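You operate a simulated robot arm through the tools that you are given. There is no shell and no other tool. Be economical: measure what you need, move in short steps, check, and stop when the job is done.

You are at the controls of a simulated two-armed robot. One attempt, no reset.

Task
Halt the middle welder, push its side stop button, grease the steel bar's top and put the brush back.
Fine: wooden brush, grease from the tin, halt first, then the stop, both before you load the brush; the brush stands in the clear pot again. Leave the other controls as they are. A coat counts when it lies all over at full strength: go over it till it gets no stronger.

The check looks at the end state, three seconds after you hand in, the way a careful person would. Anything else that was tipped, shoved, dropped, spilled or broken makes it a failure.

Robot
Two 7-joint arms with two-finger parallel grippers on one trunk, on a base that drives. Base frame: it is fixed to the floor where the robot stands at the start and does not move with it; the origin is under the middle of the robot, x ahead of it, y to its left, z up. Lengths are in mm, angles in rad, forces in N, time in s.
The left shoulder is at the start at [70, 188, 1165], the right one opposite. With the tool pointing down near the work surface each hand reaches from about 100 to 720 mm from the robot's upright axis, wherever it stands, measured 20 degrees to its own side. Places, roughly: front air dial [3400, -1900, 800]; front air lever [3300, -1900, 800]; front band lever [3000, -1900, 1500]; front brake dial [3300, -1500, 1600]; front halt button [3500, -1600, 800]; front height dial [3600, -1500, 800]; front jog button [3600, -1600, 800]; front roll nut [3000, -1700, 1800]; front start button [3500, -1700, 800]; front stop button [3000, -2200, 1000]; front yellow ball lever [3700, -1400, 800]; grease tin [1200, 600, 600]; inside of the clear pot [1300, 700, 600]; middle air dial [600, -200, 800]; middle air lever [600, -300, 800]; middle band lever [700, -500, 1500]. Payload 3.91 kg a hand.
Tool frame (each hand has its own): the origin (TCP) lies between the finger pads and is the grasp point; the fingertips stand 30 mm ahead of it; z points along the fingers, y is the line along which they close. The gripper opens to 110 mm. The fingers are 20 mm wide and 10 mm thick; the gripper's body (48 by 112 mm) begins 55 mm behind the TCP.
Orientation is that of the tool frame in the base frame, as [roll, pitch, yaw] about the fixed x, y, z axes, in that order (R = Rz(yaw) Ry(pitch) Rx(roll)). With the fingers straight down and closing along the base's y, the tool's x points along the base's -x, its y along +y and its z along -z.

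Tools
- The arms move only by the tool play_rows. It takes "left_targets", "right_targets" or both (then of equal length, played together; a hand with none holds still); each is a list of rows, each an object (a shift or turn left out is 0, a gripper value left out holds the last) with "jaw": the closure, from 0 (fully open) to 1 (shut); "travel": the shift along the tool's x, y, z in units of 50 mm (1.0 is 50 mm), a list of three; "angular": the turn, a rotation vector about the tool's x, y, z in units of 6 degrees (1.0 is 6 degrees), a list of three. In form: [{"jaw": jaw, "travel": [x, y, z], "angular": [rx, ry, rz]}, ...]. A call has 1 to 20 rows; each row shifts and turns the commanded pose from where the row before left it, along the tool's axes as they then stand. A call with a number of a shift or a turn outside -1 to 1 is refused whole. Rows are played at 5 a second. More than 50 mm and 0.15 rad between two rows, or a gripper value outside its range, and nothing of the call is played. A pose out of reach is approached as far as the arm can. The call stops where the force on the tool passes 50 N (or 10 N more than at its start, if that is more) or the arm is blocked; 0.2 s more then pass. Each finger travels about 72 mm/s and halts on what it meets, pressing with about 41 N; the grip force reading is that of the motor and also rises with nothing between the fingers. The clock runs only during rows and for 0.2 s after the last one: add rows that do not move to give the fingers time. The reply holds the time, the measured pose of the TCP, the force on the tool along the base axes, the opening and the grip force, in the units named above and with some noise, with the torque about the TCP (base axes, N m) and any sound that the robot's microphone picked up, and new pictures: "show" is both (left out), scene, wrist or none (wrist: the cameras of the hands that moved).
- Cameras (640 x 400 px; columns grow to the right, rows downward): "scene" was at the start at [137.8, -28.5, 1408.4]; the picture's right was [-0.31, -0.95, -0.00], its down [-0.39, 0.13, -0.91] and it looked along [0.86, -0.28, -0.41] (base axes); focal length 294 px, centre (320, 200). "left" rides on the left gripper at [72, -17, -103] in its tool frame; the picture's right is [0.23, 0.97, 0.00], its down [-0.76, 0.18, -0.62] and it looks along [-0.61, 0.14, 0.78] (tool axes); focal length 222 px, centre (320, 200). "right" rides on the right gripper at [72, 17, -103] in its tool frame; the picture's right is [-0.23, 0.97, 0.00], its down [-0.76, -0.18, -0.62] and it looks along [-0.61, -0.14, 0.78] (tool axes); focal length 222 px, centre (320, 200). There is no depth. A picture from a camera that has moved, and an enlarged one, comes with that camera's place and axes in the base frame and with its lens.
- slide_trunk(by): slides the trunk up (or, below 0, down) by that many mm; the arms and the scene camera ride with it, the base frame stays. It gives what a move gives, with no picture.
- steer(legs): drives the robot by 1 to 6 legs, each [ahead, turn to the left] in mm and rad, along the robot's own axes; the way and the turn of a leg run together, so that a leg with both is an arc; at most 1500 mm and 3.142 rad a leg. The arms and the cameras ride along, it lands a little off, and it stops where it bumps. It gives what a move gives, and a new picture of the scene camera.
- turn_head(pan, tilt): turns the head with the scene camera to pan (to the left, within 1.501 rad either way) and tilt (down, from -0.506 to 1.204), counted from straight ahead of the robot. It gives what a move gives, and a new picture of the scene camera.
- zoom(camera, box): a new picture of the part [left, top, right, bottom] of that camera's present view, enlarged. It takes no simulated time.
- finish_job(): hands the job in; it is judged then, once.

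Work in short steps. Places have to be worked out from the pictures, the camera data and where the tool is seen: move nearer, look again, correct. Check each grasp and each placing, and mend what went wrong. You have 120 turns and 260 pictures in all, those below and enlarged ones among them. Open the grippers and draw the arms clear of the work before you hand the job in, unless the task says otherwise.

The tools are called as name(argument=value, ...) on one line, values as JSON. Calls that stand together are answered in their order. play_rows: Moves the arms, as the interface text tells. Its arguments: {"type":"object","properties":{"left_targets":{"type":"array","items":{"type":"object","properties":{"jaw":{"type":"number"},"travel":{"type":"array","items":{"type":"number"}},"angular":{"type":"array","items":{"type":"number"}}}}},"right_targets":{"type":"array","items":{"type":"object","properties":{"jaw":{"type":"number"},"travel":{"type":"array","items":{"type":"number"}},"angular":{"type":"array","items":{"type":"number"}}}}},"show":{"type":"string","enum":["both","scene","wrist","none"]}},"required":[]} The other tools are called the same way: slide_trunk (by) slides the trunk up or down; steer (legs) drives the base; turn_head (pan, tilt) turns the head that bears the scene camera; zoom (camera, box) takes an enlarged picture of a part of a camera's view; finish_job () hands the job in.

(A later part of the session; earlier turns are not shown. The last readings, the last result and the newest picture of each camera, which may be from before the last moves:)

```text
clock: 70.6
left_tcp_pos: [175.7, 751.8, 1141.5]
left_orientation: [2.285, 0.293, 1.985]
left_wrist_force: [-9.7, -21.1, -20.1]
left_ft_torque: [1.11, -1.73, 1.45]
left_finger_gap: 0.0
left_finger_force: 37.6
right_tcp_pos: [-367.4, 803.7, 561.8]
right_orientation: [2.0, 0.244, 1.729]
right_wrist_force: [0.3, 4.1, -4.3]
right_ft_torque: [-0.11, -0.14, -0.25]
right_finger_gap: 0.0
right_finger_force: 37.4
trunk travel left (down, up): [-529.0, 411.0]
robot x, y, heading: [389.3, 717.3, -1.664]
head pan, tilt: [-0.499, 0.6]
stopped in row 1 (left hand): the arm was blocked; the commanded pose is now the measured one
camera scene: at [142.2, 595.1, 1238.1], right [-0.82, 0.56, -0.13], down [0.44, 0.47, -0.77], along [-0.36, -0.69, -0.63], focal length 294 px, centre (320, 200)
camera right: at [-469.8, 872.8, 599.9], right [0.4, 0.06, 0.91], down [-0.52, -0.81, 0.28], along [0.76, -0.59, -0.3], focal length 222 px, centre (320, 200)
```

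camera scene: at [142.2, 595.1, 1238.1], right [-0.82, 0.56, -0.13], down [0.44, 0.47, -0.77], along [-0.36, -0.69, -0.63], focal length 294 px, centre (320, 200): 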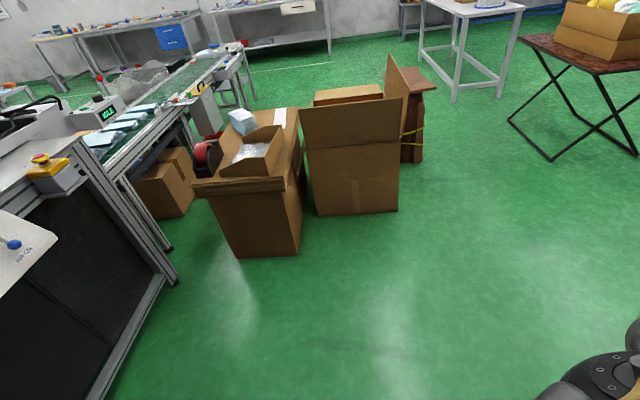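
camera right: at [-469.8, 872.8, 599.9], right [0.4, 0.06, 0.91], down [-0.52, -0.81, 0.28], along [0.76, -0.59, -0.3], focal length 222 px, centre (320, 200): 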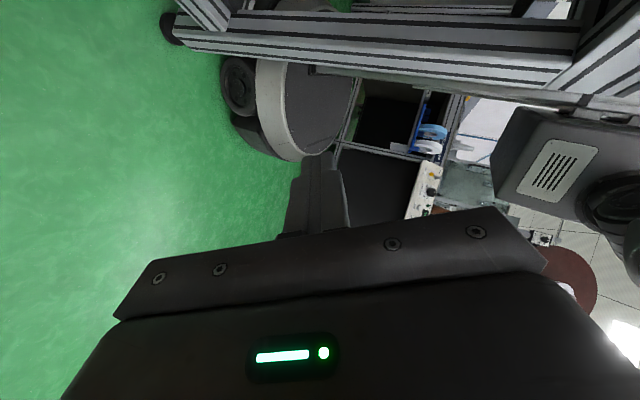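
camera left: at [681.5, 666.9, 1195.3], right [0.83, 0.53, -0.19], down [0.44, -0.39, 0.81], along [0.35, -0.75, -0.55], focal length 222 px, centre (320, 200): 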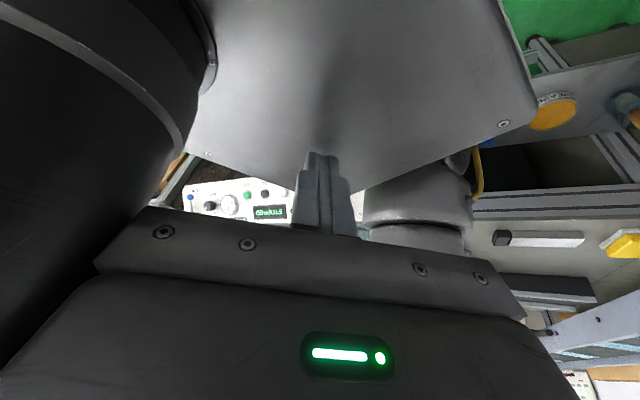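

The body is swinging over to the right. Lowering the trunk is the best way to bring the weight down and stabilise it.

slide_trunk(by=-350)

```text
clock: 70.9
left_tcp_pos: [116.2, 776.7, 1138.0]
left_orientation: [2.434, 0.21, 1.781]
left_wrist_force: [-202.9, 255.0, 43.2]
left_ft_torque: [-11.05, -11.19, -20.1]
left_finger_gap: 0.0
left_finger_force: 37.8
right_tcp_pos: [-377.1, 791.1, 525.0]
right_orientation: [2.022, 0.712, 1.694]
right_wrist_force: [-2.4, 1.7, 0.0]
right_ft_torque: [-0.03, 0.03, -0.08]
right_finger_gap: 0.0
right_finger_force: 38.0
trunk travel left (down, up): [-527.0, 413.0]
robot x, y, heading: [385.2, 699.2, -1.724]
head pan, tilt: [-0.499, 0.6]
stopped: the force on the tool passed its limit at 389 N (the readings are from after the stop); the commanded pose is now the measured one
```

The swing has slowed and something is holding the body. I check the right side.

turn_head(pan=-1.3, tilt=0.7)

zoom(camera="left", box=[0, 0, 640, 400])

zoom(camera="right", box=[0, 0, 640, 400])

```text
clock: 72.0
left_tcp_pos: [220.4, 785.5, 1137.3]
left_orientation: [2.677, 0.065, 1.844]
left_wrist_force: [-320.2, 174.1, 26.0]
left_ft_torque: [-8.07, -26.72, -18.43]
left_finger_gap: 0.2
left_finger_force: 37.7
right_tcp_pos: [-305.7, 837.2, 593.7]
right_orientation: [2.13, 0.436, 1.765]
right_wrist_force: [7.5, -0.5, 5.5]
right_ft_torque: [0.09, 0.69, 0.09]
right_finger_gap: 0.0
right_finger_force: 37.9
trunk travel left (down, up): [-527.0, 413.0]
robot x, y, heading: [387.9, 711.1, -1.694]
head pan, tilt: [-1.3, 0.7]
camera scene: at [142.4, 680.9, 1219.4], right [-0.2, 0.98, -0.06], down [0.81, 0.13, -0.57], along [-0.55, -0.16, -0.82], focal length 294 px, centre (320, 200)
```

scene: 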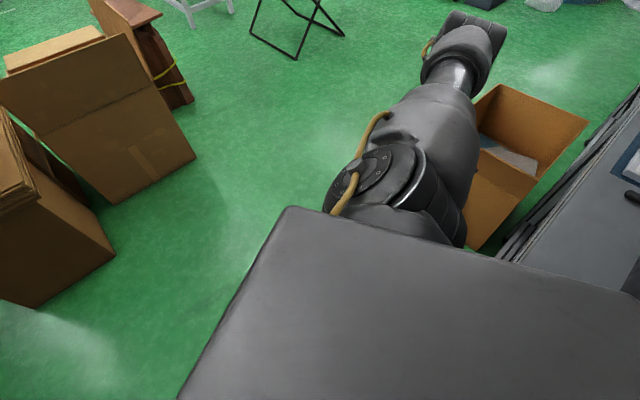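

```text
1.00 times, centred on (320, 200) of left (not enlarged: the box is as wide or as high as the picture)
camera zoom: at [139.7, 845.0, 1217.2], right [0.77, 0.48, 0.42], down [0.08, -0.72, 0.69], along [0.63, -0.5, -0.59], focal length 222 px, centre (320, 200)
```

zoom: 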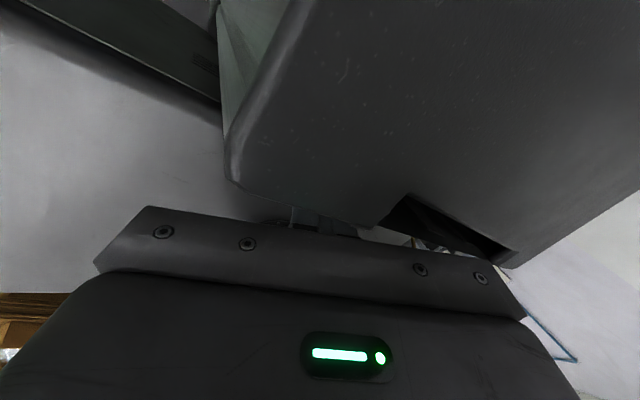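

```text
1.00 times, centred on (320, 200) of right (not enlarged: the box is as wide or as high as the picture)
camera zoom: at [-403.2, 914.6, 623.5], right [0.48, 0.24, 0.84], down [-0.49, -0.72, 0.48], along [0.73, -0.65, -0.23], focal length 222 px, centre (320, 200)
```

zoom: 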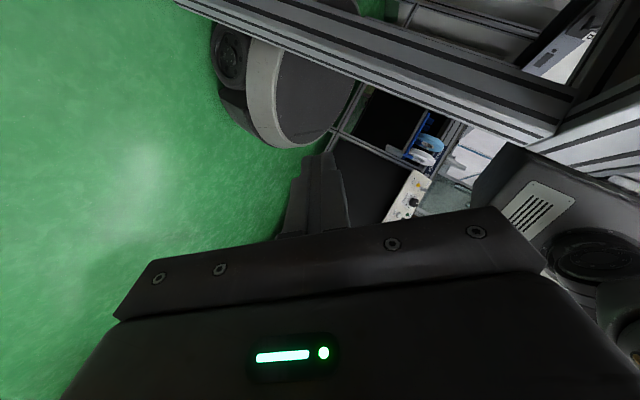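

The left hand has ended up behind my own back, pushed toward -x,+y. I move it away along +y (backwards), in the direction that unloads it.

play_rows(left_targets=[{"travel": [0.7, 0.0, -0.1]}, {"travel": [0.7, 0, -0.1]}, {"travel": [0.7, 0, -0.1]}], show="none")

play_rows(left_targets=[{}, {}], show="wrist")

```text
clock: 72.4
left_tcp_pos: [241.5, 764.3, 1150.3]
left_orientation: [3.066, -0.2, 1.818]
left_wrist_force: [-248.2, 409.7, 137.7]
left_ft_torque: [-81.7, -15.51, -12.41]
left_finger_gap: 0.0
left_finger_force: 37.9
right_tcp_pos: [-290.0, 755.6, 653.3]
right_orientation: [2.242, 0.52, 1.707]
right_wrist_force: [-1.8, -2.3, -2.7]
right_ft_torque: [0.04, -0.25, 0.18]
right_finger_gap: 0.1
right_finger_force: 38.0
trunk travel left (down, up): [-527.0, 413.0]
robot x, y, heading: [387.9, 702.6, -1.733]
head pan, tilt: [-1.3, 0.7]
stopped in row 1 (left hand): the arm was blocked; the commanded pose is now the measured one
```

```text
clock: 72.7
left_tcp_pos: [446.7, 752.9, 1155.7]
left_orientation: [-2.963, -0.278, 1.79]
left_wrist_force: [-148.3, 169.1, 103.7]
left_ft_torque: [-57.37, 4.56, 14.25]
left_finger_gap: 0.0
left_finger_force: 37.3
right_tcp_pos: [-154.7, 750.6, 770.6]
right_orientation: [2.463, 0.478, 1.811]
right_wrist_force: [-0.7, 1.8, -0.8]
right_ft_torque: [-0.25, -0.15, -0.16]
right_finger_gap: 0.1
right_finger_force: 37.4
trunk travel left (down, up): [-527.0, 413.0]
robot x, y, heading: [388.8, 702.0, -1.739]
head pan, tilt: [-1.3, 0.7]
stopped in row 1 (left hand): the arm was blocked; the commanded pose is now the measured one
camera left: at [440.0, 793.8, 1277.0], right [0.88, 0.47, -0.11], down [0.47, -0.81, 0.35], along [0.08, -0.36, -0.93], focal length 222 px, centre (320, 200)
```

left: 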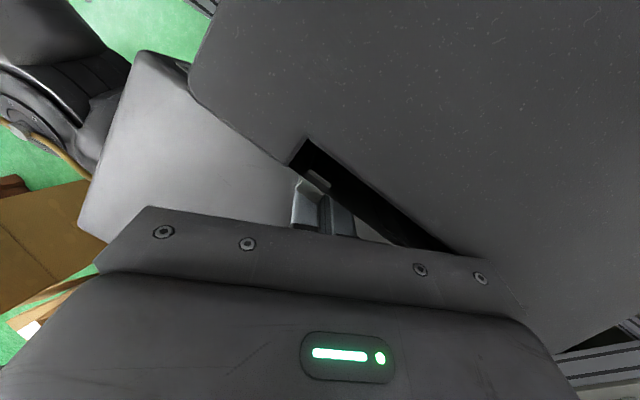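

The left hand sits near the neck, behind the head, and the body is rocking back upright. I lift the hand up and back, out of the gap.

play_rows(left_targets=[{"travel": [0.6, -0.04, -0.7]}, {"travel": [0.6, -0.04, -0.7]}, {"travel": [0.6, -0.04, -0.7]}, {"travel": [0.6, -0.04, -0.7]}], show="none")

play_rows(left_targets=[{}, {}], show="both")

```text
clock: 73.2
left_tcp_pos: [232.0, 782.4, 1158.3]
left_orientation: [3.05, -0.102, 1.876]
left_wrist_force: [-15.8, -14.0, -9.7]
left_ft_torque: [-1.3, 1.51, 0.22]
left_finger_gap: 0.0
left_finger_force: 37.6
right_tcp_pos: [-278.8, 759.9, 643.2]
right_orientation: [2.232, 0.539, 1.748]
right_wrist_force: [1.5, -0.1, 0.4]
right_ft_torque: [0.02, 0.1, -0.04]
right_finger_gap: 0.0
right_finger_force: 38.1
trunk travel left (down, up): [-527.0, 413.0]
robot x, y, heading: [391.7, 703.9, -1.728]
head pan, tilt: [-1.3, 0.7]
stopped in row 2 (right hand): the arm was blocked; the commanded pose is now the measured one
```

```text
clock: 73.5
left_tcp_pos: [317.5, 768.5, 1172.5]
left_orientation: [-2.837, -0.222, 1.574]
left_wrist_force: [-320.0, 236.9, -49.7]
left_ft_torque: [-74.06, -11.75, 2.79]
left_finger_gap: 0.0
left_finger_force: 37.4
right_tcp_pos: [-247.3, 730.7, 717.2]
right_orientation: [2.476, 0.553, 1.754]
right_wrist_force: [-0.4, 0.2, 0.3]
right_ft_torque: [-0.04, 0.0, -0.02]
right_finger_gap: 0.4
right_finger_force: 38.3
trunk travel left (down, up): [-527.0, 413.0]
robot x, y, heading: [386.9, 703.6, -1.749]
head pan, tilt: [-1.3, 0.7]
stopped in row 1 (left hand): the force on the tool passed its limit at 140 N (the readings are from after the stop); the commanded pose is now the measured one
camera scene: at [253.1, 675.6, 1226.4], right [0.17, 0.99, 0.0], down [0.73, -0.13, -0.67], along [-0.66, 0.11, -0.74], focal length 294 px, centre (320, 200)
camera left: at [331.8, 815.9, 1289.6], right [0.93, 0.29, -0.23], down [0.36, -0.86, 0.36], along [-0.1, -0.42, -0.9], focal length 222 px, centre (320, 200)
```

scene: 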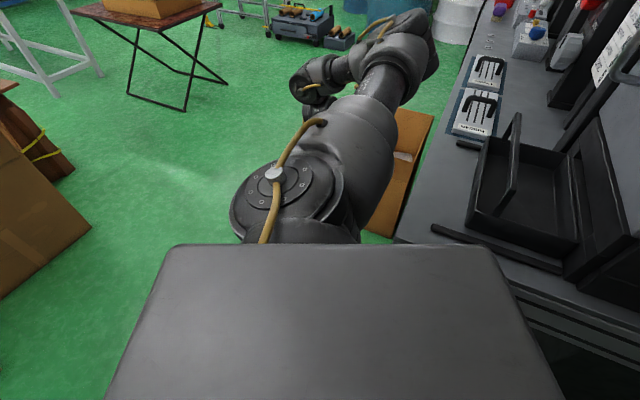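
left: 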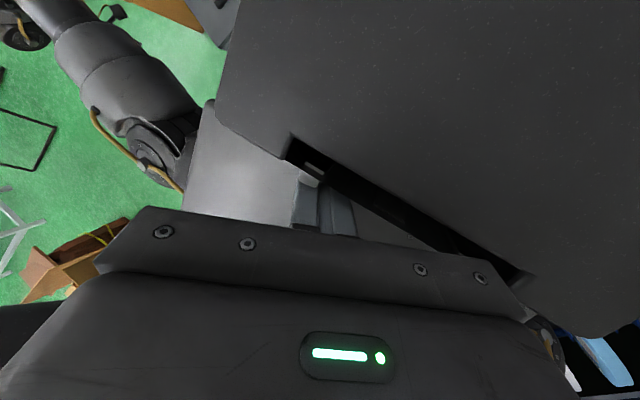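

The body is close to upright again. The left fingers are wedged behind the head, so I withdraw them straight back along the tool axis (up).

play_rows(left_targets=[{"travel": [0, 0, -0.95]}, {"travel": [0, 0, -0.95]}, {"travel": [0, 0, -0.95]}, {"travel": [0, 0, -0.95]}], show="none")

play_rows(left_targets=[{"travel": [0.3, 0, -0.9]}, {"travel": [0.3, 0, -0.9]}, {"travel": [0.3, 0, -0.9]}, {"travel": [0.3, 0, -0.9]}], show="wrist")

```text
clock: 73.9
left_tcp_pos: [423.9, 751.2, 1177.7]
left_orientation: [-2.908, -0.232, 1.779]
left_wrist_force: [154.8, -28.9, 24.4]
left_ft_torque: [-10.03, 4.75, 5.16]
left_finger_gap: 0.0
left_finger_force: 37.1
right_tcp_pos: [-176.7, 735.9, 760.6]
right_orientation: [2.494, 0.493, 1.802]
right_wrist_force: [-0.2, 1.9, 1.3]
right_ft_torque: [-0.07, -0.02, -0.06]
right_finger_gap: 0.1
right_finger_force: 38.3
trunk travel left (down, up): [-527.0, 413.0]
robot x, y, heading: [386.0, 700.4, -1.733]
head pan, tilt: [-1.3, 0.7]
stopped in row 1 (left hand): the arm was blocked; the commanded pose is now the measured one
```

```text
clock: 74.7
left_tcp_pos: [482.1, 742.5, 1279.3]
left_orientation: [-2.81, -0.27, 1.774]
left_wrist_force: [-0.1, -0.8, -0.8]
left_ft_torque: [0.02, 0.0, 0.01]
left_finger_gap: 0.3
left_finger_force: 37.5
left hand out of reach, approached as far as the arm can: row 3
right_tcp_pos: [-176.2, 741.5, 766.7]
right_orientation: [2.603, 0.443, 1.784]
right_wrist_force: [2.2, -1.4, -2.2]
right_ft_torque: [-0.03, 0.05, 0.02]
right_finger_gap: 0.0
right_finger_force: 37.9
trunk travel left (down, up): [-527.0, 413.0]
robot x, y, heading: [389.3, 703.5, -1.739]
head pan, tilt: [-1.3, 0.7]
stopped in row 3 (right hand): the arm was blocked; the commanded pose is now the measured one
camera left: at [490.1, 789.2, 1397.8], right [0.84, 0.48, -0.25], down [0.54, -0.78, 0.31], along [-0.04, -0.39, -0.92], focal length 222 px, centre (320, 200)
```

left: 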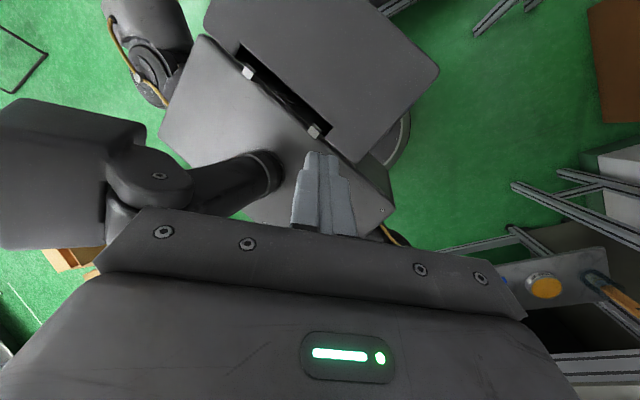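

The left hand is free with zero forces. Now I look at how the right arm lies.

turn_head(pan=-0.9, tilt=0.75)

zoom(camera="right", box=[0, 0, 640, 400])

```text
clock: 75.5
left_tcp_pos: [431.1, 752.3, 1285.9]
left_orientation: [-2.842, -0.254, 1.791]
left_wrist_force: [-0.5, -0.8, -0.7]
left_ft_torque: [0.02, -0.01, -0.05]
left_finger_gap: 0.0
left_finger_force: 38.0
right_tcp_pos: [-216.6, 750.7, 745.0]
right_orientation: [2.577, 0.444, 1.739]
right_wrist_force: [-1.2, 1.0, 0.2]
right_ft_torque: [-0.06, -0.04, 0.01]
right_finger_gap: 0.0
right_finger_force: 37.3
trunk travel left (down, up): [-527.0, 413.0]
robot x, y, heading: [387.2, 705.4, -1.735]
head pan, tilt: [-0.901, 0.75]
camera scene: at [253.4, 622.5, 1232.7], right [-0.48, 0.88, -0.03], down [0.63, 0.32, -0.71], along [-0.61, -0.36, -0.71], focal length 294 px, centre (320, 200)
```

scene: 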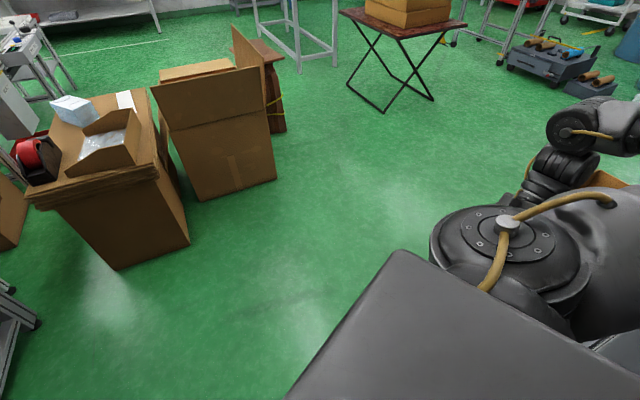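

```text
1.00 times, centred on (320, 200) of right (not enlarged: the box is as wide or as high as the picture)
camera zoom: at [-275.5, 848.0, 801.1], right [0.81, 0.16, 0.57], down [-0.39, -0.58, 0.72], along [0.44, -0.8, -0.4], focal length 222 px, centre (320, 200)
```

zoom: 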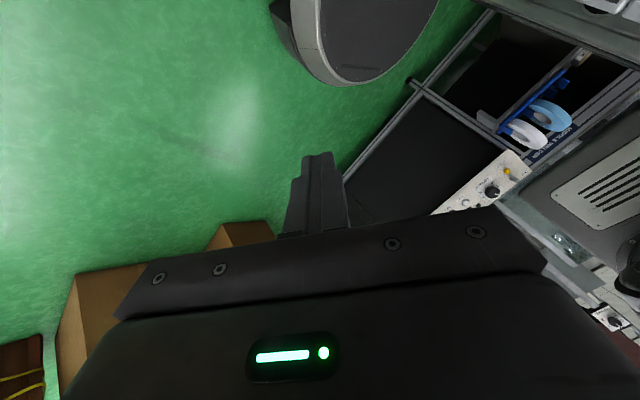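

The robot stands mostly upright with the right arm stretched past the bench end. Turning left should swing that arm clear into the aisle.

steer(legs=[[0, 0.4]])

```text
clock: 76.3
left_tcp_pos: [430.9, 753.8, 1283.0]
left_orientation: [-2.85, -0.254, 1.8]
left_wrist_force: [0.5, 0.4, -1.2]
left_ft_torque: [-0.03, 0.04, 0.02]
left_finger_gap: 0.1
left_finger_force: 36.9
right_tcp_pos: [-203.2, 740.4, 747.9]
right_orientation: [2.559, 0.454, 1.779]
right_wrist_force: [0.9, -0.1, 0.0]
right_ft_torque: [0.05, 0.04, -0.03]
right_finger_gap: 0.1
right_finger_force: 37.9
trunk travel left (down, up): [-527.0, 413.0]
robot x, y, heading: [388.3, 703.4, -1.73]
head pan, tilt: [-0.901, 0.75]
stopped in leg 1: the robot was blocked; the commanded pose is now the measured one
camera scene: at [269.6, 618.6, 1232.3], right [-0.49, 0.87, -0.02], down [0.62, 0.33, -0.71], along [-0.62, -0.36, -0.7], focal length 294 px, centre (320, 200)
```

scene: 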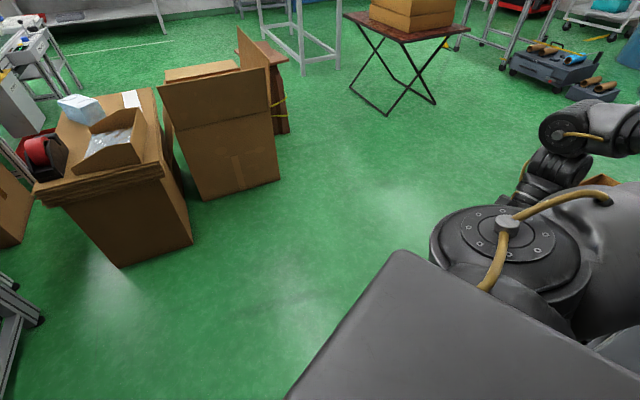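

Still blocked, and I don't know by what. I look at the left side.

turn_head(pan=1.2, tilt=0.5)

turn_head(pan=-1.5, tilt=0.45)

```text
clock: 78.3
left_tcp_pos: [464.0, 747.8, 1278.3]
left_orientation: [-2.825, -0.266, 1.791]
left_wrist_force: [0.2, -0.7, -0.3]
left_ft_torque: [0.0, -0.02, -0.02]
left_finger_gap: 0.0
left_finger_force: 37.8
right_tcp_pos: [-184.2, 737.0, 760.4]
right_orientation: [2.586, 0.449, 1.792]
right_wrist_force: [-0.2, -0.1, -0.4]
right_ft_torque: [-0.01, -0.04, -0.01]
right_finger_gap: 0.1
right_finger_force: 38.1
trunk travel left (down, up): [-527.0, 413.0]
robot x, y, heading: [385.8, 698.9, -1.727]
head pan, tilt: [1.201, 0.499]
camera scene: at [458.7, 607.2, 1253.8], right [-0.51, -0.86, 0.0], down [-0.41, 0.24, -0.88], along [0.76, -0.44, -0.48], focal length 294 px, centre (320, 200)
```

scene: 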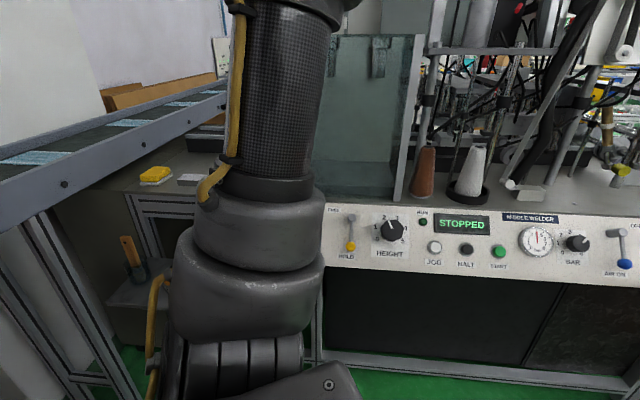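

```text
clock: 80.7
left_tcp_pos: [463.1, 749.5, 1280.1]
left_orientation: [-2.828, -0.263, 1.79]
left_wrist_force: [0.3, -0.3, 1.0]
left_ft_torque: [0.01, -0.01, 0.03]
left_finger_gap: 0.0
left_finger_force: 37.9
right_tcp_pos: [-183.3, 736.7, 759.9]
right_orientation: [2.587, 0.449, 1.791]
right_wrist_force: [0.4, 0.1, 0.1]
right_ft_torque: [0.0, -0.01, -0.01]
right_finger_gap: 0.5
right_finger_force: 37.7
trunk travel left (down, up): [-527.0, 413.0]
robot x, y, heading: [387.9, 702.9, -1.729]
head pan, tilt: [-1.499, 0.45]
camera scene: at [287.5, 661.3, 1258.3], right [0.09, 1.0, 0.0], down [0.43, -0.04, -0.9], along [-0.9, 0.08, -0.44], focal length 294 px, centre (320, 200)
```

scene: 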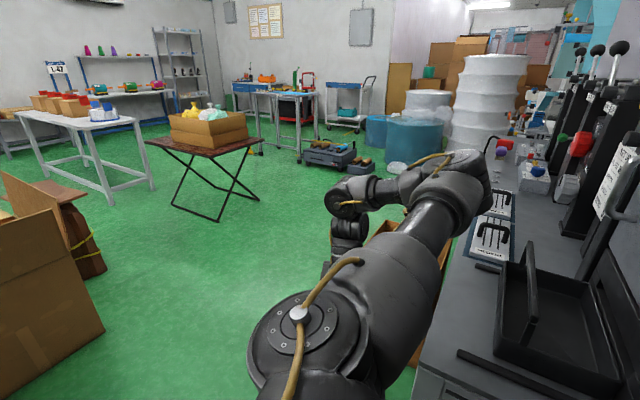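

The robot is upright and calm again, the display still says STOPPED, and the surroundings look in place. I retry a small left turn.

steer(legs=[[0, 0.3]])

```text
clock: 82.0
left_tcp_pos: [446.5, 769.8, 1278.0]
left_orientation: [-2.825, -0.266, 2.092]
left_wrist_force: [-0.7, 0.5, -0.4]
left_ft_torque: [-0.01, -0.01, 0.01]
left_finger_gap: 0.0
left_finger_force: 38.2
right_tcp_pos: [-168.5, 566.8, 759.2]
right_orientation: [2.586, 0.447, 2.094]
right_wrist_force: [0.7, 0.0, 0.9]
right_ft_torque: [0.0, -0.07, 0.0]
right_finger_gap: 0.1
right_finger_force: 37.4
trunk travel left (down, up): [-527.0, 413.0]
robot x, y, heading: [385.8, 701.9, -1.426]
head pan, tilt: [-1.499, 0.45]
camera scene: at [304.2, 633.5, 1258.3], right [-0.21, 0.98, 0.0], down [0.43, 0.09, -0.9], along [-0.88, -0.19, -0.44], focal length 294 px, centre (320, 200)
```

scene: 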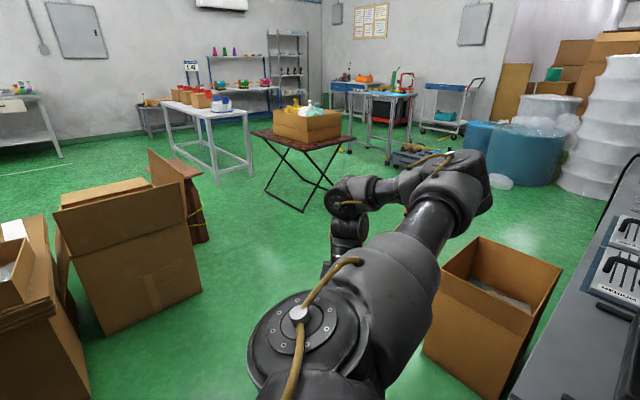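

The turn works and both arms are clear. I turn the rest of the way to face the machine.

steer(legs=[[0, 0.83]])

turn_head(pan=0.6, tilt=0.5)

```text
clock: 84.6
left_tcp_pos: [378.7, 791.5, 1278.6]
left_orientation: [-2.827, -0.267, 2.916]
left_wrist_force: [-0.2, 0.9, -0.4]
left_ft_torque: [0.05, 0.0, 0.0]
left_finger_gap: 0.1
left_finger_force: 37.3
right_tcp_pos: [109.4, 200.2, 760.9]
right_orientation: [2.586, 0.45, 2.918]
right_wrist_force: [0.4, -0.2, -0.2]
right_ft_torque: [-0.06, -0.02, 0.0]
right_finger_gap: 0.1
right_finger_force: 37.7
trunk travel left (down, up): [-527.0, 413.0]
robot x, y, heading: [384.5, 701.8, -0.604]
head pan, tilt: [-1.499, 0.45]
camera scene: at [381.6, 594.8, 1258.3], right [-0.86, 0.51, 0.0], down [0.22, 0.38, -0.9], along [-0.46, -0.78, -0.44], focal length 294 px, centre (320, 200)
```

scene: 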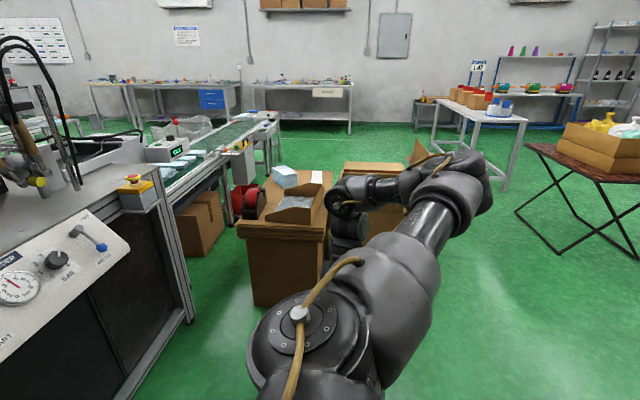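

```text
clock: 86.6
left_tcp_pos: [377.1, 791.4, 1277.9]
left_orientation: [-2.824, -0.264, 2.916]
left_wrist_force: [0.3, -0.2, -1.1]
left_ft_torque: [0.02, 0.02, -0.02]
left_finger_gap: 0.0
left_finger_force: 37.7
right_tcp_pos: [109.8, 200.8, 759.9]
right_orientation: [2.587, 0.45, 2.917]
right_wrist_force: [-0.4, 0.4, 0.4]
right_ft_torque: [-0.01, 0.01, 0.02]
right_finger_gap: 0.0
right_finger_force: 37.5
trunk travel left (down, up): [-527.0, 413.0]
robot x, y, heading: [388.3, 701.4, -0.602]
head pan, tilt: [0.6, 0.499]
camera scene: at [519.2, 673.6, 1253.9], right [0.0, -1.0, 0.0], down [-0.48, 0.0, -0.88], along [0.88, 0.0, -0.48], focal length 294 px, centre (320, 200)
```

scene: 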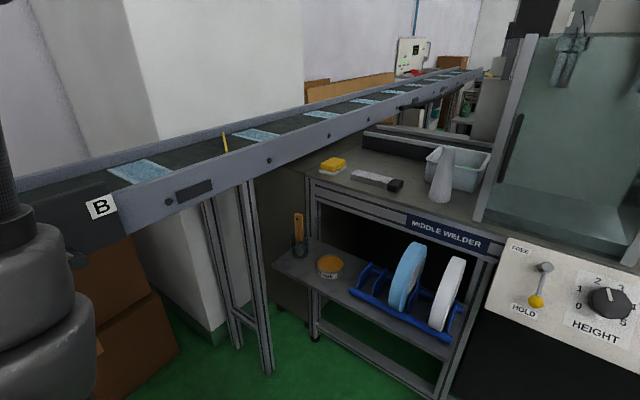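

All in view: pot, tin and bar as expected. The left hand is behind my head, so I lift it above head height first, then bring it forward over the top.

play_rows(left_targets=[{"travel": [0.248, -0.286, -0.87]}, {"travel": [0.248, -0.286, -0.87]}, {"travel": [0.248, -0.286, -0.87]}, {"travel": [0.248, -0.286, -0.87]}], show="wrist")

```text
clock: 87.6
left_tcp_pos: [387.3, 800.5, 1423.1]
left_orientation: [-2.822, -0.263, 2.919]
left_wrist_force: [0.2, 0.3, -0.1]
left_ft_torque: [-0.03, 0.01, 0.0]
left_finger_gap: 0.2
left_finger_force: 37.6
left hand out of reach, approached as far as the arm can: row 1, 2, 3
right_tcp_pos: [109.7, 202.4, 761.5]
right_orientation: [2.587, 0.449, 2.919]
right_wrist_force: [0.3, 0.3, 0.9]
right_ft_torque: [-0.02, 0.01, 0.0]
right_finger_gap: 0.1
right_finger_force: 37.8
trunk travel left (down, up): [-527.0, 413.0]
robot x, y, heading: [390.3, 700.9, -0.606]
head pan, tilt: [0.6, 0.499]
camera left: at [349.0, 826.6, 1542.6], right [-0.09, 0.97, -0.24], down [0.93, 0.16, 0.32], along [0.35, -0.19, -0.92], focal length 222 px, centre (320, 200)
```

left: 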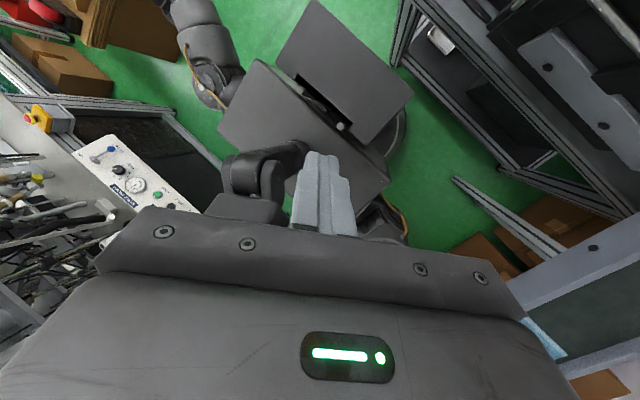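

It is now above the head. I bring it forward and slightly left.

play_rows(left_targets=[{"travel": [-0.87, -0.1, -0.21]}, {"travel": [-0.87, -0.1, -0.21]}, {"travel": [-0.87, -0.1, -0.21]}, {"travel": [-0.87, -0.1, -0.21]}, {"travel": [-0.87, -0.1, -0.21]}, {"travel": [-0.87, -0.1, -0.21]}, {"travel": [-0.87, -0.1, -0.21]}], show="both")

```text
clock: 89.2
left_tcp_pos: [659.4, 734.7, 1410.4]
left_orientation: [-2.82, -0.264, 2.916]
left_wrist_force: [-0.5, 0.1, 0.0]
left_ft_torque: [-0.02, 0.01, 0.0]
left_finger_gap: 0.2
left_finger_force: 37.8
left hand out of reach, approached as far as the arm can: row 6, 7
right_tcp_pos: [110.6, 201.6, 760.0]
right_orientation: [2.585, 0.448, 2.918]
right_wrist_force: [-0.4, -1.3, 0.2]
right_ft_torque: [0.0, -0.01, 0.0]
right_finger_gap: 0.1
right_finger_force: 37.2
trunk travel left (down, up): [-527.0, 413.0]
robot x, y, heading: [386.4, 703.9, -0.601]
head pan, tilt: [0.6, 0.499]
camera scene: at [519.4, 673.7, 1253.9], right [0.0, -1.0, 0.0], down [-0.48, 0.0, -0.88], along [0.88, 0.0, -0.48], focal length 294 px, centre (320, 200)
camera left: at [621.7, 761.6, 1529.7], right [-0.09, 0.97, -0.24], down [0.94, 0.16, 0.32], along [0.34, -0.2, -0.92], focal length 222 px, centre (320, 200)
```

scene: 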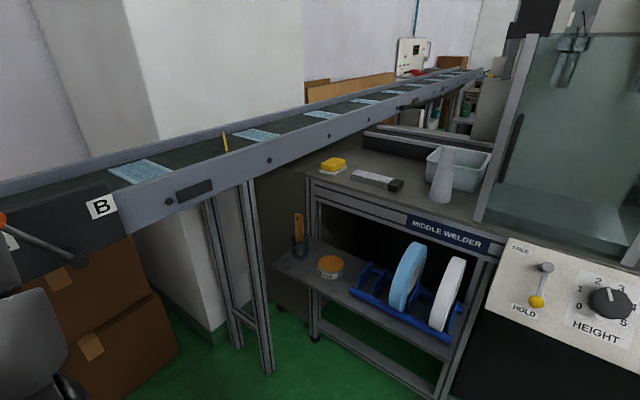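
left: 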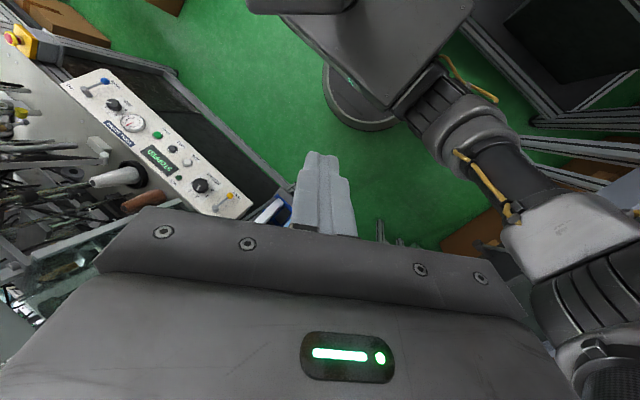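

The left hand is in front again. I turn it to a 50° forward-down attitude facing the shelf, with the jaw line level.

play_rows(left_targets=[{"angular": [-0.196, -0.841, 0.505]}, {"angular": [-0.196, -0.841, 0.505]}, {"angular": [-0.196, -0.841, 0.505]}, {"angular": [-0.196, -0.841, 0.505]}, {"angular": [-0.196, -0.841, 0.505]}, {"angular": [-0.196, -0.841, 0.505]}, {"angular": [-0.196, -0.841, 0.505]}, {"angular": [-0.196, -0.841, 0.505]}, {"angular": [-0.196, -0.841, 0.505]}, {"angular": [-0.196, -0.841, 0.505]}, {}], show="wrist")

```text
clock: 91.6
left_tcp_pos: [659.3, 734.3, 1410.6]
left_orientation: [-2.818, -0.266, 2.917]
left_wrist_force: [-0.8, -0.1, -0.1]
left_ft_torque: [-0.03, 0.02, -0.01]
left_finger_gap: 0.0
left_finger_force: 37.3
left hand out of reach, approached as far as the arm can: row 1, 2, 3, 4, 5, 6, 7, 8, 9, 10
right_tcp_pos: [109.5, 201.1, 759.3]
right_orientation: [2.587, 0.449, 2.918]
right_wrist_force: [-0.7, 0.5, -0.1]
right_ft_torque: [-0.01, 0.0, 0.01]
right_finger_gap: 0.2
right_finger_force: 37.5
trunk travel left (down, up): [-527.0, 413.0]
robot x, y, heading: [387.8, 704.4, -0.601]
head pan, tilt: [0.6, 0.499]
camera left: at [621.2, 761.4, 1529.8], right [-0.09, 0.97, -0.24], down [0.94, 0.16, 0.32], along [0.34, -0.2, -0.92], focal length 222 px, centre (320, 200)
```

left: 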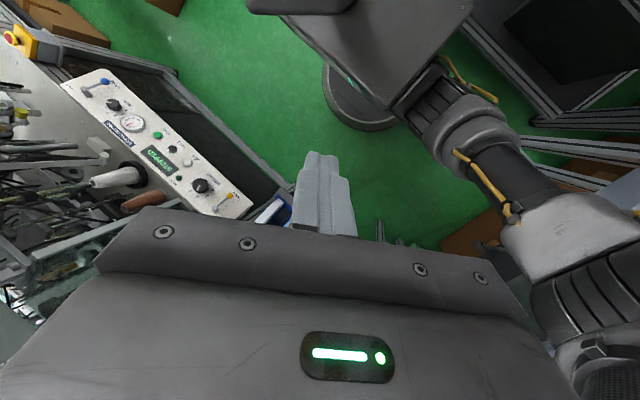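

The commanded point lies out of reach at that height. I bring it down, keeping the new attitude.

play_rows(left_targets=[{"travel": [0.6, 0, 0.72]}, {"travel": [0.6, 0, 0.72]}, {"travel": [0.6, 0, 0.72]}, {"travel": [0.6, 0, 0.72]}, {"travel": [0.6, 0, 0.72]}, {"travel": [0.6, 0, 0.72]}, {}], show="both")

```text
clock: 92.5
left_tcp_pos: [542.3, 711.2, 1340.7]
left_orientation: [-2.838, -0.28, 3.002]
left_wrist_force: [1.4, 11.5, 13.0]
left_ft_torque: [0.38, 0.19, -0.22]
left_finger_gap: 0.0
left_finger_force: 38.2
left hand out of reach, approached as far as the arm can: row 4
right_tcp_pos: [108.8, 199.6, 756.8]
right_orientation: [2.584, 0.449, 2.917]
right_wrist_force: [-0.2, -0.7, -0.4]
right_ft_torque: [0.01, -0.04, 0.0]
right_finger_gap: 0.2
right_finger_force: 37.9
trunk travel left (down, up): [-527.0, 413.0]
robot x, y, heading: [388.0, 700.5, -0.605]
head pan, tilt: [0.6, 0.499]
stopped in row 4 (left hand): the force on the tool passed its limit at 209 N (the readings are from after the stop); the commanded pose is now the measured one
camera scene: at [518.2, 668.5, 1251.9], right [-0.02, -1.0, 0.0], down [-0.5, 0.01, -0.87], along [0.87, -0.02, -0.5], focal length 294 px, centre (320, 200)
camera left: at [502.9, 732.7, 1460.5], right [-0.17, 0.96, -0.22], down [0.92, 0.23, 0.31], along [0.35, -0.15, -0.93], focal length 222 px, centre (320, 200)
```

scene: 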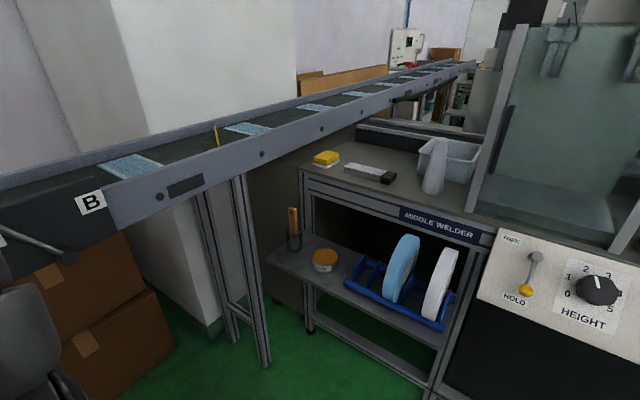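
left: 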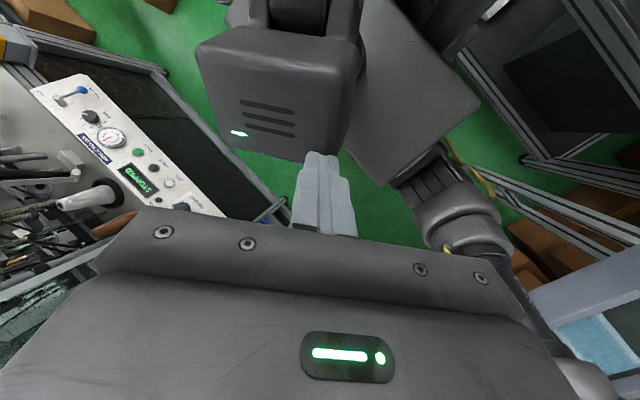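

The hand dropped back and touched my head. I lift it, move it forward-left well clear of the head, and only then lower it.

play_rows(left_targets=[{"travel": [0.22, -0.23, -0.73]}, {"travel": [-0.936, -0.01, -0.278]}, {"travel": [-0.936, -0.01, -0.278]}, {"travel": [-0.936, -0.01, -0.278]}, {"travel": [-0.936, -0.01, -0.278]}, {"travel": [-0.936, -0.01, -0.278]}, {"travel": [-0.25, 0.26, 0.825]}, {"travel": [-0.25, 0.26, 0.825]}, {"travel": [-0.25, 0.26, 0.825]}, {"travel": [-0.25, 0.26, 0.825]}], show="wrist")

```text
clock: 94.7
left_tcp_pos: [806.3, 711.0, 1246.1]
left_orientation: [-2.837, -0.282, 3.008]
left_wrist_force: [0.3, 0.3, -0.9]
left_ft_torque: [0.0, 0.01, -0.03]
left_finger_gap: 0.0
left_finger_force: 37.8
left hand out of reach, approached as far as the arm can: row 9, 10
right_tcp_pos: [111.6, 202.6, 761.0]
right_orientation: [2.586, 0.449, 2.917]
right_wrist_force: [-0.2, 0.6, 0.7]
right_ft_torque: [-0.02, 0.01, 0.0]
right_finger_gap: 0.0
right_finger_force: 37.8
trunk travel left (down, up): [-527.0, 413.0]
robot x, y, heading: [389.2, 703.5, -0.601]
head pan, tilt: [0.6, 0.499]
camera left: at [767.0, 731.8, 1367.3], right [-0.17, 0.96, -0.22], down [0.92, 0.23, 0.31], along [0.35, -0.15, -0.93], focal length 222 px, centre (320, 200)
```

left: 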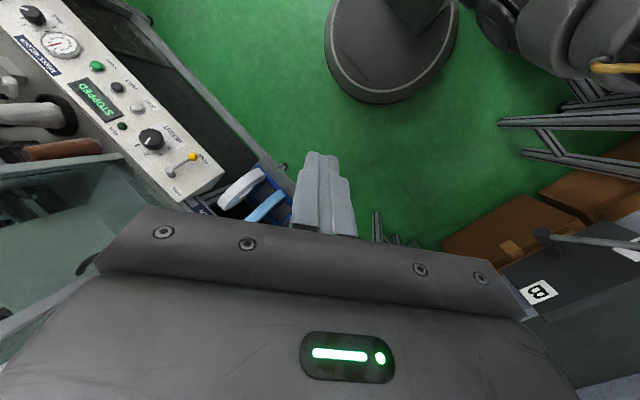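

Clear of the head and in front of the robot. I now turn to the forward-down attitude from here.

play_rows(left_targets=[{"travel": [0.1, -0.1, -0.9], "angular": [-0.166, -0.839, 0.59]}, {"angular": [-0.166, -0.839, 0.59]}, {"angular": [-0.166, -0.839, 0.59]}, {"angular": [-0.166, -0.839, 0.59]}, {"angular": [-0.166, -0.839, 0.59]}, {"angular": [-0.166, -0.839, 0.59]}, {"angular": [-0.166, -0.839, 0.59]}, {"angular": [-0.166, -0.839, 0.59]}, {"angular": [-0.166, -0.839, 0.59]}, {"angular": [-0.166, -0.839, 0.59]}, {}], show="both")

```text
clock: 97.1
left_tcp_pos: [781.7, 579.0, 1425.9]
left_orientation: [-3.117, 0.694, 2.534]
left_wrist_force: [0.9, 0.6, 0.2]
left_ft_torque: [-0.03, 0.0, -0.03]
left_finger_gap: 0.0
left_finger_force: 37.6
left hand out of reach, approached as far as the arm can: row 4, 5, 6, 7, 8, 9, 10
right_tcp_pos: [109.5, 202.2, 759.8]
right_orientation: [2.587, 0.449, 2.919]
right_wrist_force: [-0.1, 0.2, 0.3]
right_ft_torque: [-0.03, 0.04, -0.01]
right_finger_gap: 0.0
right_finger_force: 38.0
trunk travel left (down, up): [-527.0, 413.0]
robot x, y, heading: [385.1, 700.6, -0.606]
head pan, tilt: [0.6, 0.499]
camera scene: at [520.3, 674.6, 1253.8], right [0.0, -1.0, 0.0], down [-0.48, 0.0, -0.88], along [0.88, 0.0, -0.48], focal length 294 px, centre (320, 200)
camera left: at [672.5, 636.8, 1460.6], right [0.42, 0.89, -0.16], down [0.27, 0.05, 0.96], along [0.87, -0.45, -0.22], focal length 222 px, centre (320, 200)
```

scene: 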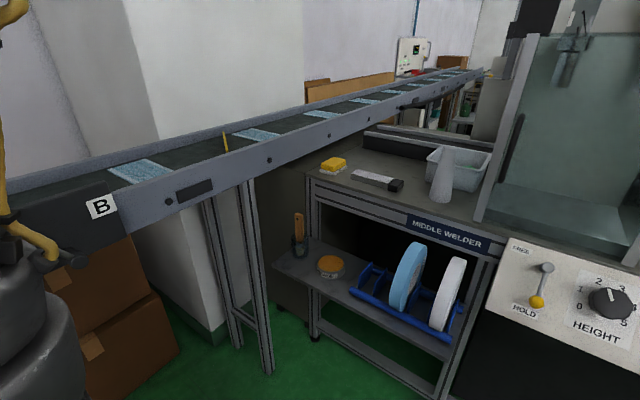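
left: 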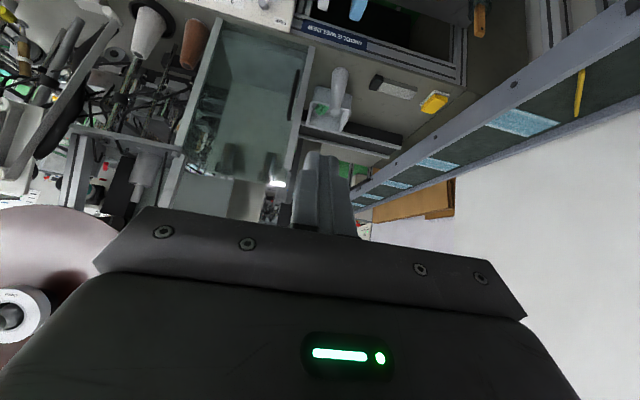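

The attitude is nearly right, but the arm is in an awkward fold. I extend it along the tool axis, forward and down, so it can unfold.

play_rows(left_targets=[{"travel": [0, 0, 0.9]}, {"travel": [0, 0, 0.9]}, {"travel": [0, 0, 0.9]}, {"travel": [0, 0, 0.9]}, {}, {}], show="wrist")

```text
clock: 98.5
left_tcp_pos: [811.2, 444.4, 1366.9]
left_orientation: [-3.115, 0.682, 2.532]
left_wrist_force: [-0.1, -0.2, 0.2]
left_ft_torque: [0.04, 0.01, 0.02]
left_finger_gap: 0.1
left_finger_force: 37.3
left hand out of reach, approached as far as the arm can: row 1, 2, 3, 4
right_tcp_pos: [110.2, 202.0, 759.7]
right_orientation: [2.584, 0.449, 2.916]
right_wrist_force: [-0.1, 0.7, 0.4]
right_ft_torque: [0.0, -0.03, -0.01]
right_finger_gap: 0.0
right_finger_force: 38.3
trunk travel left (down, up): [-527.0, 413.0]
robot x, y, heading: [385.6, 703.8, -0.604]
head pan, tilt: [0.6, 0.499]
camera left: at [702.2, 502.8, 1402.2], right [0.43, 0.89, -0.16], down [0.28, 0.04, 0.96], along [0.86, -0.45, -0.23], focal length 222 px, centre (320, 200)
```

left: 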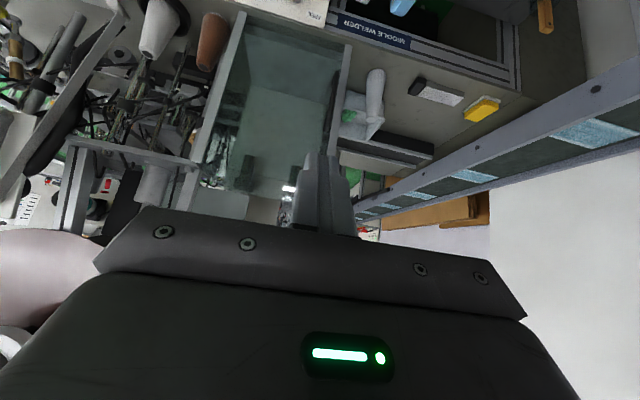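

The solver is stuck in an odd elbow branch. I command a pose like the starting one (tool straight down, nearer the middle) so the arm can unwind.

play_rows(left_targets=[{"travel": [0, -0.4, 0], "angular": [0, 0.953, 0]}, {"travel": [0, -0.4, 0], "angular": [0, 0.953, 0]}, {"travel": [0, -0.4, 0], "angular": [0, 0.953, 0]}, {"travel": [0, -0.4, 0], "angular": [0, 0.953, 0]}, {"travel": [0, -0.4, 0], "angular": [0, 0.953, 0]}, {"travel": [0, -0.4, 0], "angular": [0, 0.953, 0]}, {"travel": [0, -0.4, 0], "angular": [0, 0.953, 0]}, {}, {}], show="both")

```text
clock: 100.7
left_tcp_pos: [732.4, 406.2, 1318.1]
left_orientation: [-3.073, 0.055, 2.576]
left_wrist_force: [0.1, -0.1, 0.8]
left_ft_torque: [-0.02, 0.02, 0.01]
left_finger_gap: 0.0
left_finger_force: 37.7
left hand out of reach, approached as far as the arm can: row 1, 2, 3, 4, 5, 6, 7
right_tcp_pos: [109.9, 201.3, 760.3]
right_orientation: [2.589, 0.448, 2.916]
right_wrist_force: [0.4, -0.7, 1.0]
right_ft_torque: [0.0, 0.0, 0.0]
right_finger_gap: 0.3
right_finger_force: 37.5
trunk travel left (down, up): [-527.0, 413.0]
robot x, y, heading: [386.0, 703.3, -0.608]
head pan, tilt: [0.6, 0.499]
stopped in row 9 (left hand): the arm was blocked; the commanded pose is now the measured one
camera scene: at [519.3, 673.8, 1253.9], right [0.0, -1.0, 0.0], down [-0.48, 0.0, -0.88], along [0.88, 0.0, -0.48], focal length 294 px, centre (320, 200)
camera left: at [659.5, 440.7, 1418.9], right [0.33, 0.94, -0.08], down [0.73, -0.2, 0.65], along [0.59, -0.27, -0.76], focal length 222 px, centre (320, 200)
```

scene: 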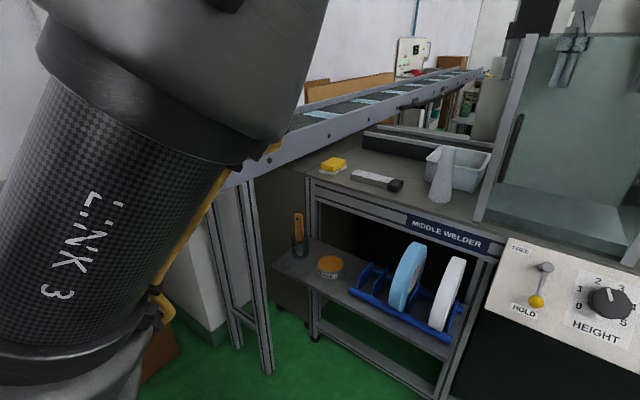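
left: 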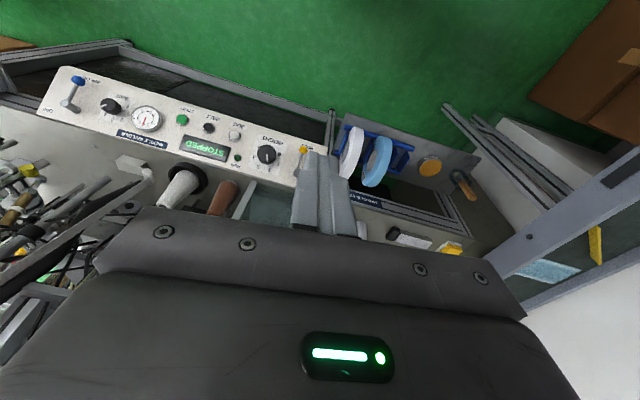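

The hand now points down near its starting place relative to the body, only higher. I lower it straight.

play_rows(left_targets=[{"travel": [0, 0.1, 0.7]}, {"travel": [0, 0.1, 0.7]}, {"travel": [0, 0.1, 0.7]}, {"travel": [0, 0.1, 0.7]}, {"travel": [0, 0.1, 0.7]}], show="scene")

```text
clock: 101.9
left_tcp_pos: [744.5, 410.6, 1138.1]
left_orientation: [-3.078, 0.053, 2.571]
left_wrist_force: [0.1, -0.3, 0.1]
left_ft_torque: [-0.01, -0.02, -0.04]
left_finger_gap: 0.0
left_finger_force: 37.7
right_tcp_pos: [110.3, 201.7, 761.3]
right_orientation: [2.586, 0.449, 2.917]
right_wrist_force: [0.7, 0.5, 0.2]
right_ft_torque: [0.0, -0.01, 0.02]
right_finger_gap: 0.0
right_finger_force: 38.2
trunk travel left (down, up): [-527.0, 413.0]
robot x, y, heading: [386.2, 705.4, -0.602]
head pan, tilt: [0.6, 0.499]
camera scene: at [519.4, 673.1, 1253.9], right [0.0, -1.0, 0.0], down [-0.48, 0.0, -0.88], along [0.88, 0.0, -0.48], focal length 294 px, centre (320, 200)
```

scene: 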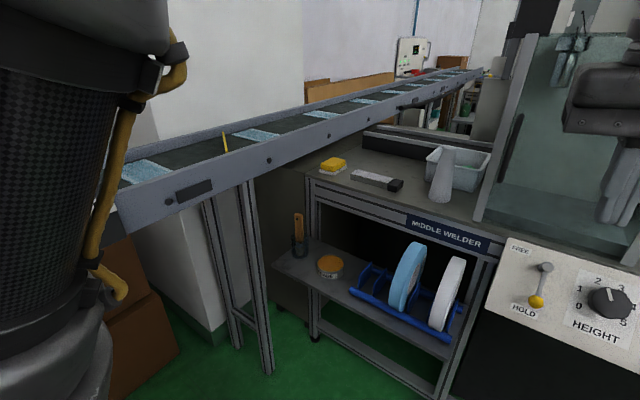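

The left arm is healthy again. I also bring the right hand from its far-out position to in front of the body, pointing down.

play_rows(right_targets=[{"travel": [-0.827, 0.338, 0.107]}, {"travel": [-0.827, 0.338, 0.107]}, {"travel": [-0.827, 0.338, 0.107]}, {"travel": [-0.827, 0.338, 0.107]}, {"travel": [-0.827, 0.338, 0.107]}, {"travel": [-0.827, 0.338, 0.107]}, {"travel": [-0.827, 0.338, 0.107]}, {"travel": [-0.827, 0.338, 0.107]}, {"angular": [0.745, 0.394, 0.58]}, {"angular": [0.745, 0.394, 0.58]}, {"angular": [0.745, 0.394, 0.58]}, {"angular": [0.745, 0.394, 0.58]}, {"angular": [0.745, 0.394, 0.58]}, {"angular": [0.745, 0.394, 0.58]}, {"angular": [0.745, 0.394, 0.58]}, {"angular": [0.745, 0.394, 0.58]}, {}], show="wrist")

```text
clock: 105.5
left_tcp_pos: [743.8, 410.7, 1139.1]
left_orientation: [-3.078, 0.052, 2.572]
left_wrist_force: [0.6, -0.1, -0.8]
left_ft_torque: [-0.01, 0.03, 0.01]
left_finger_gap: 0.0
left_finger_force: 37.6
right_tcp_pos: [422.6, 226.5, 954.2]
right_orientation: [3.102, 0.022, 2.569]
right_wrist_force: [-0.2, 0.4, -0.6]
right_ft_torque: [0.0, 0.0, -0.02]
right_finger_gap: 0.1
right_finger_force: 38.5
right hand out of reach, approached as far as the arm can: row 6, 7, 9, 10, 11, 12, 13, 14, 16
trunk travel left (down, up): [-527.0, 413.0]
robot x, y, heading: [386.5, 706.0, -0.608]
head pan, tilt: [0.6, 0.499]
camera right: at [366.6, 276.3, 1055.7], right [0.72, 0.7, 0.04], down [0.52, -0.57, 0.63], along [0.46, -0.43, -0.77], focal length 222 px, centre (320, 200)
```

right: 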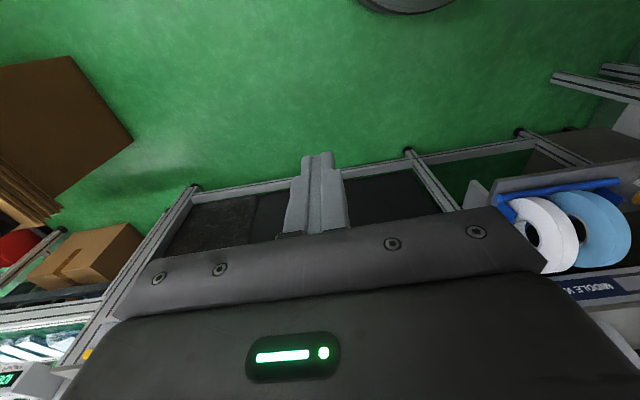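

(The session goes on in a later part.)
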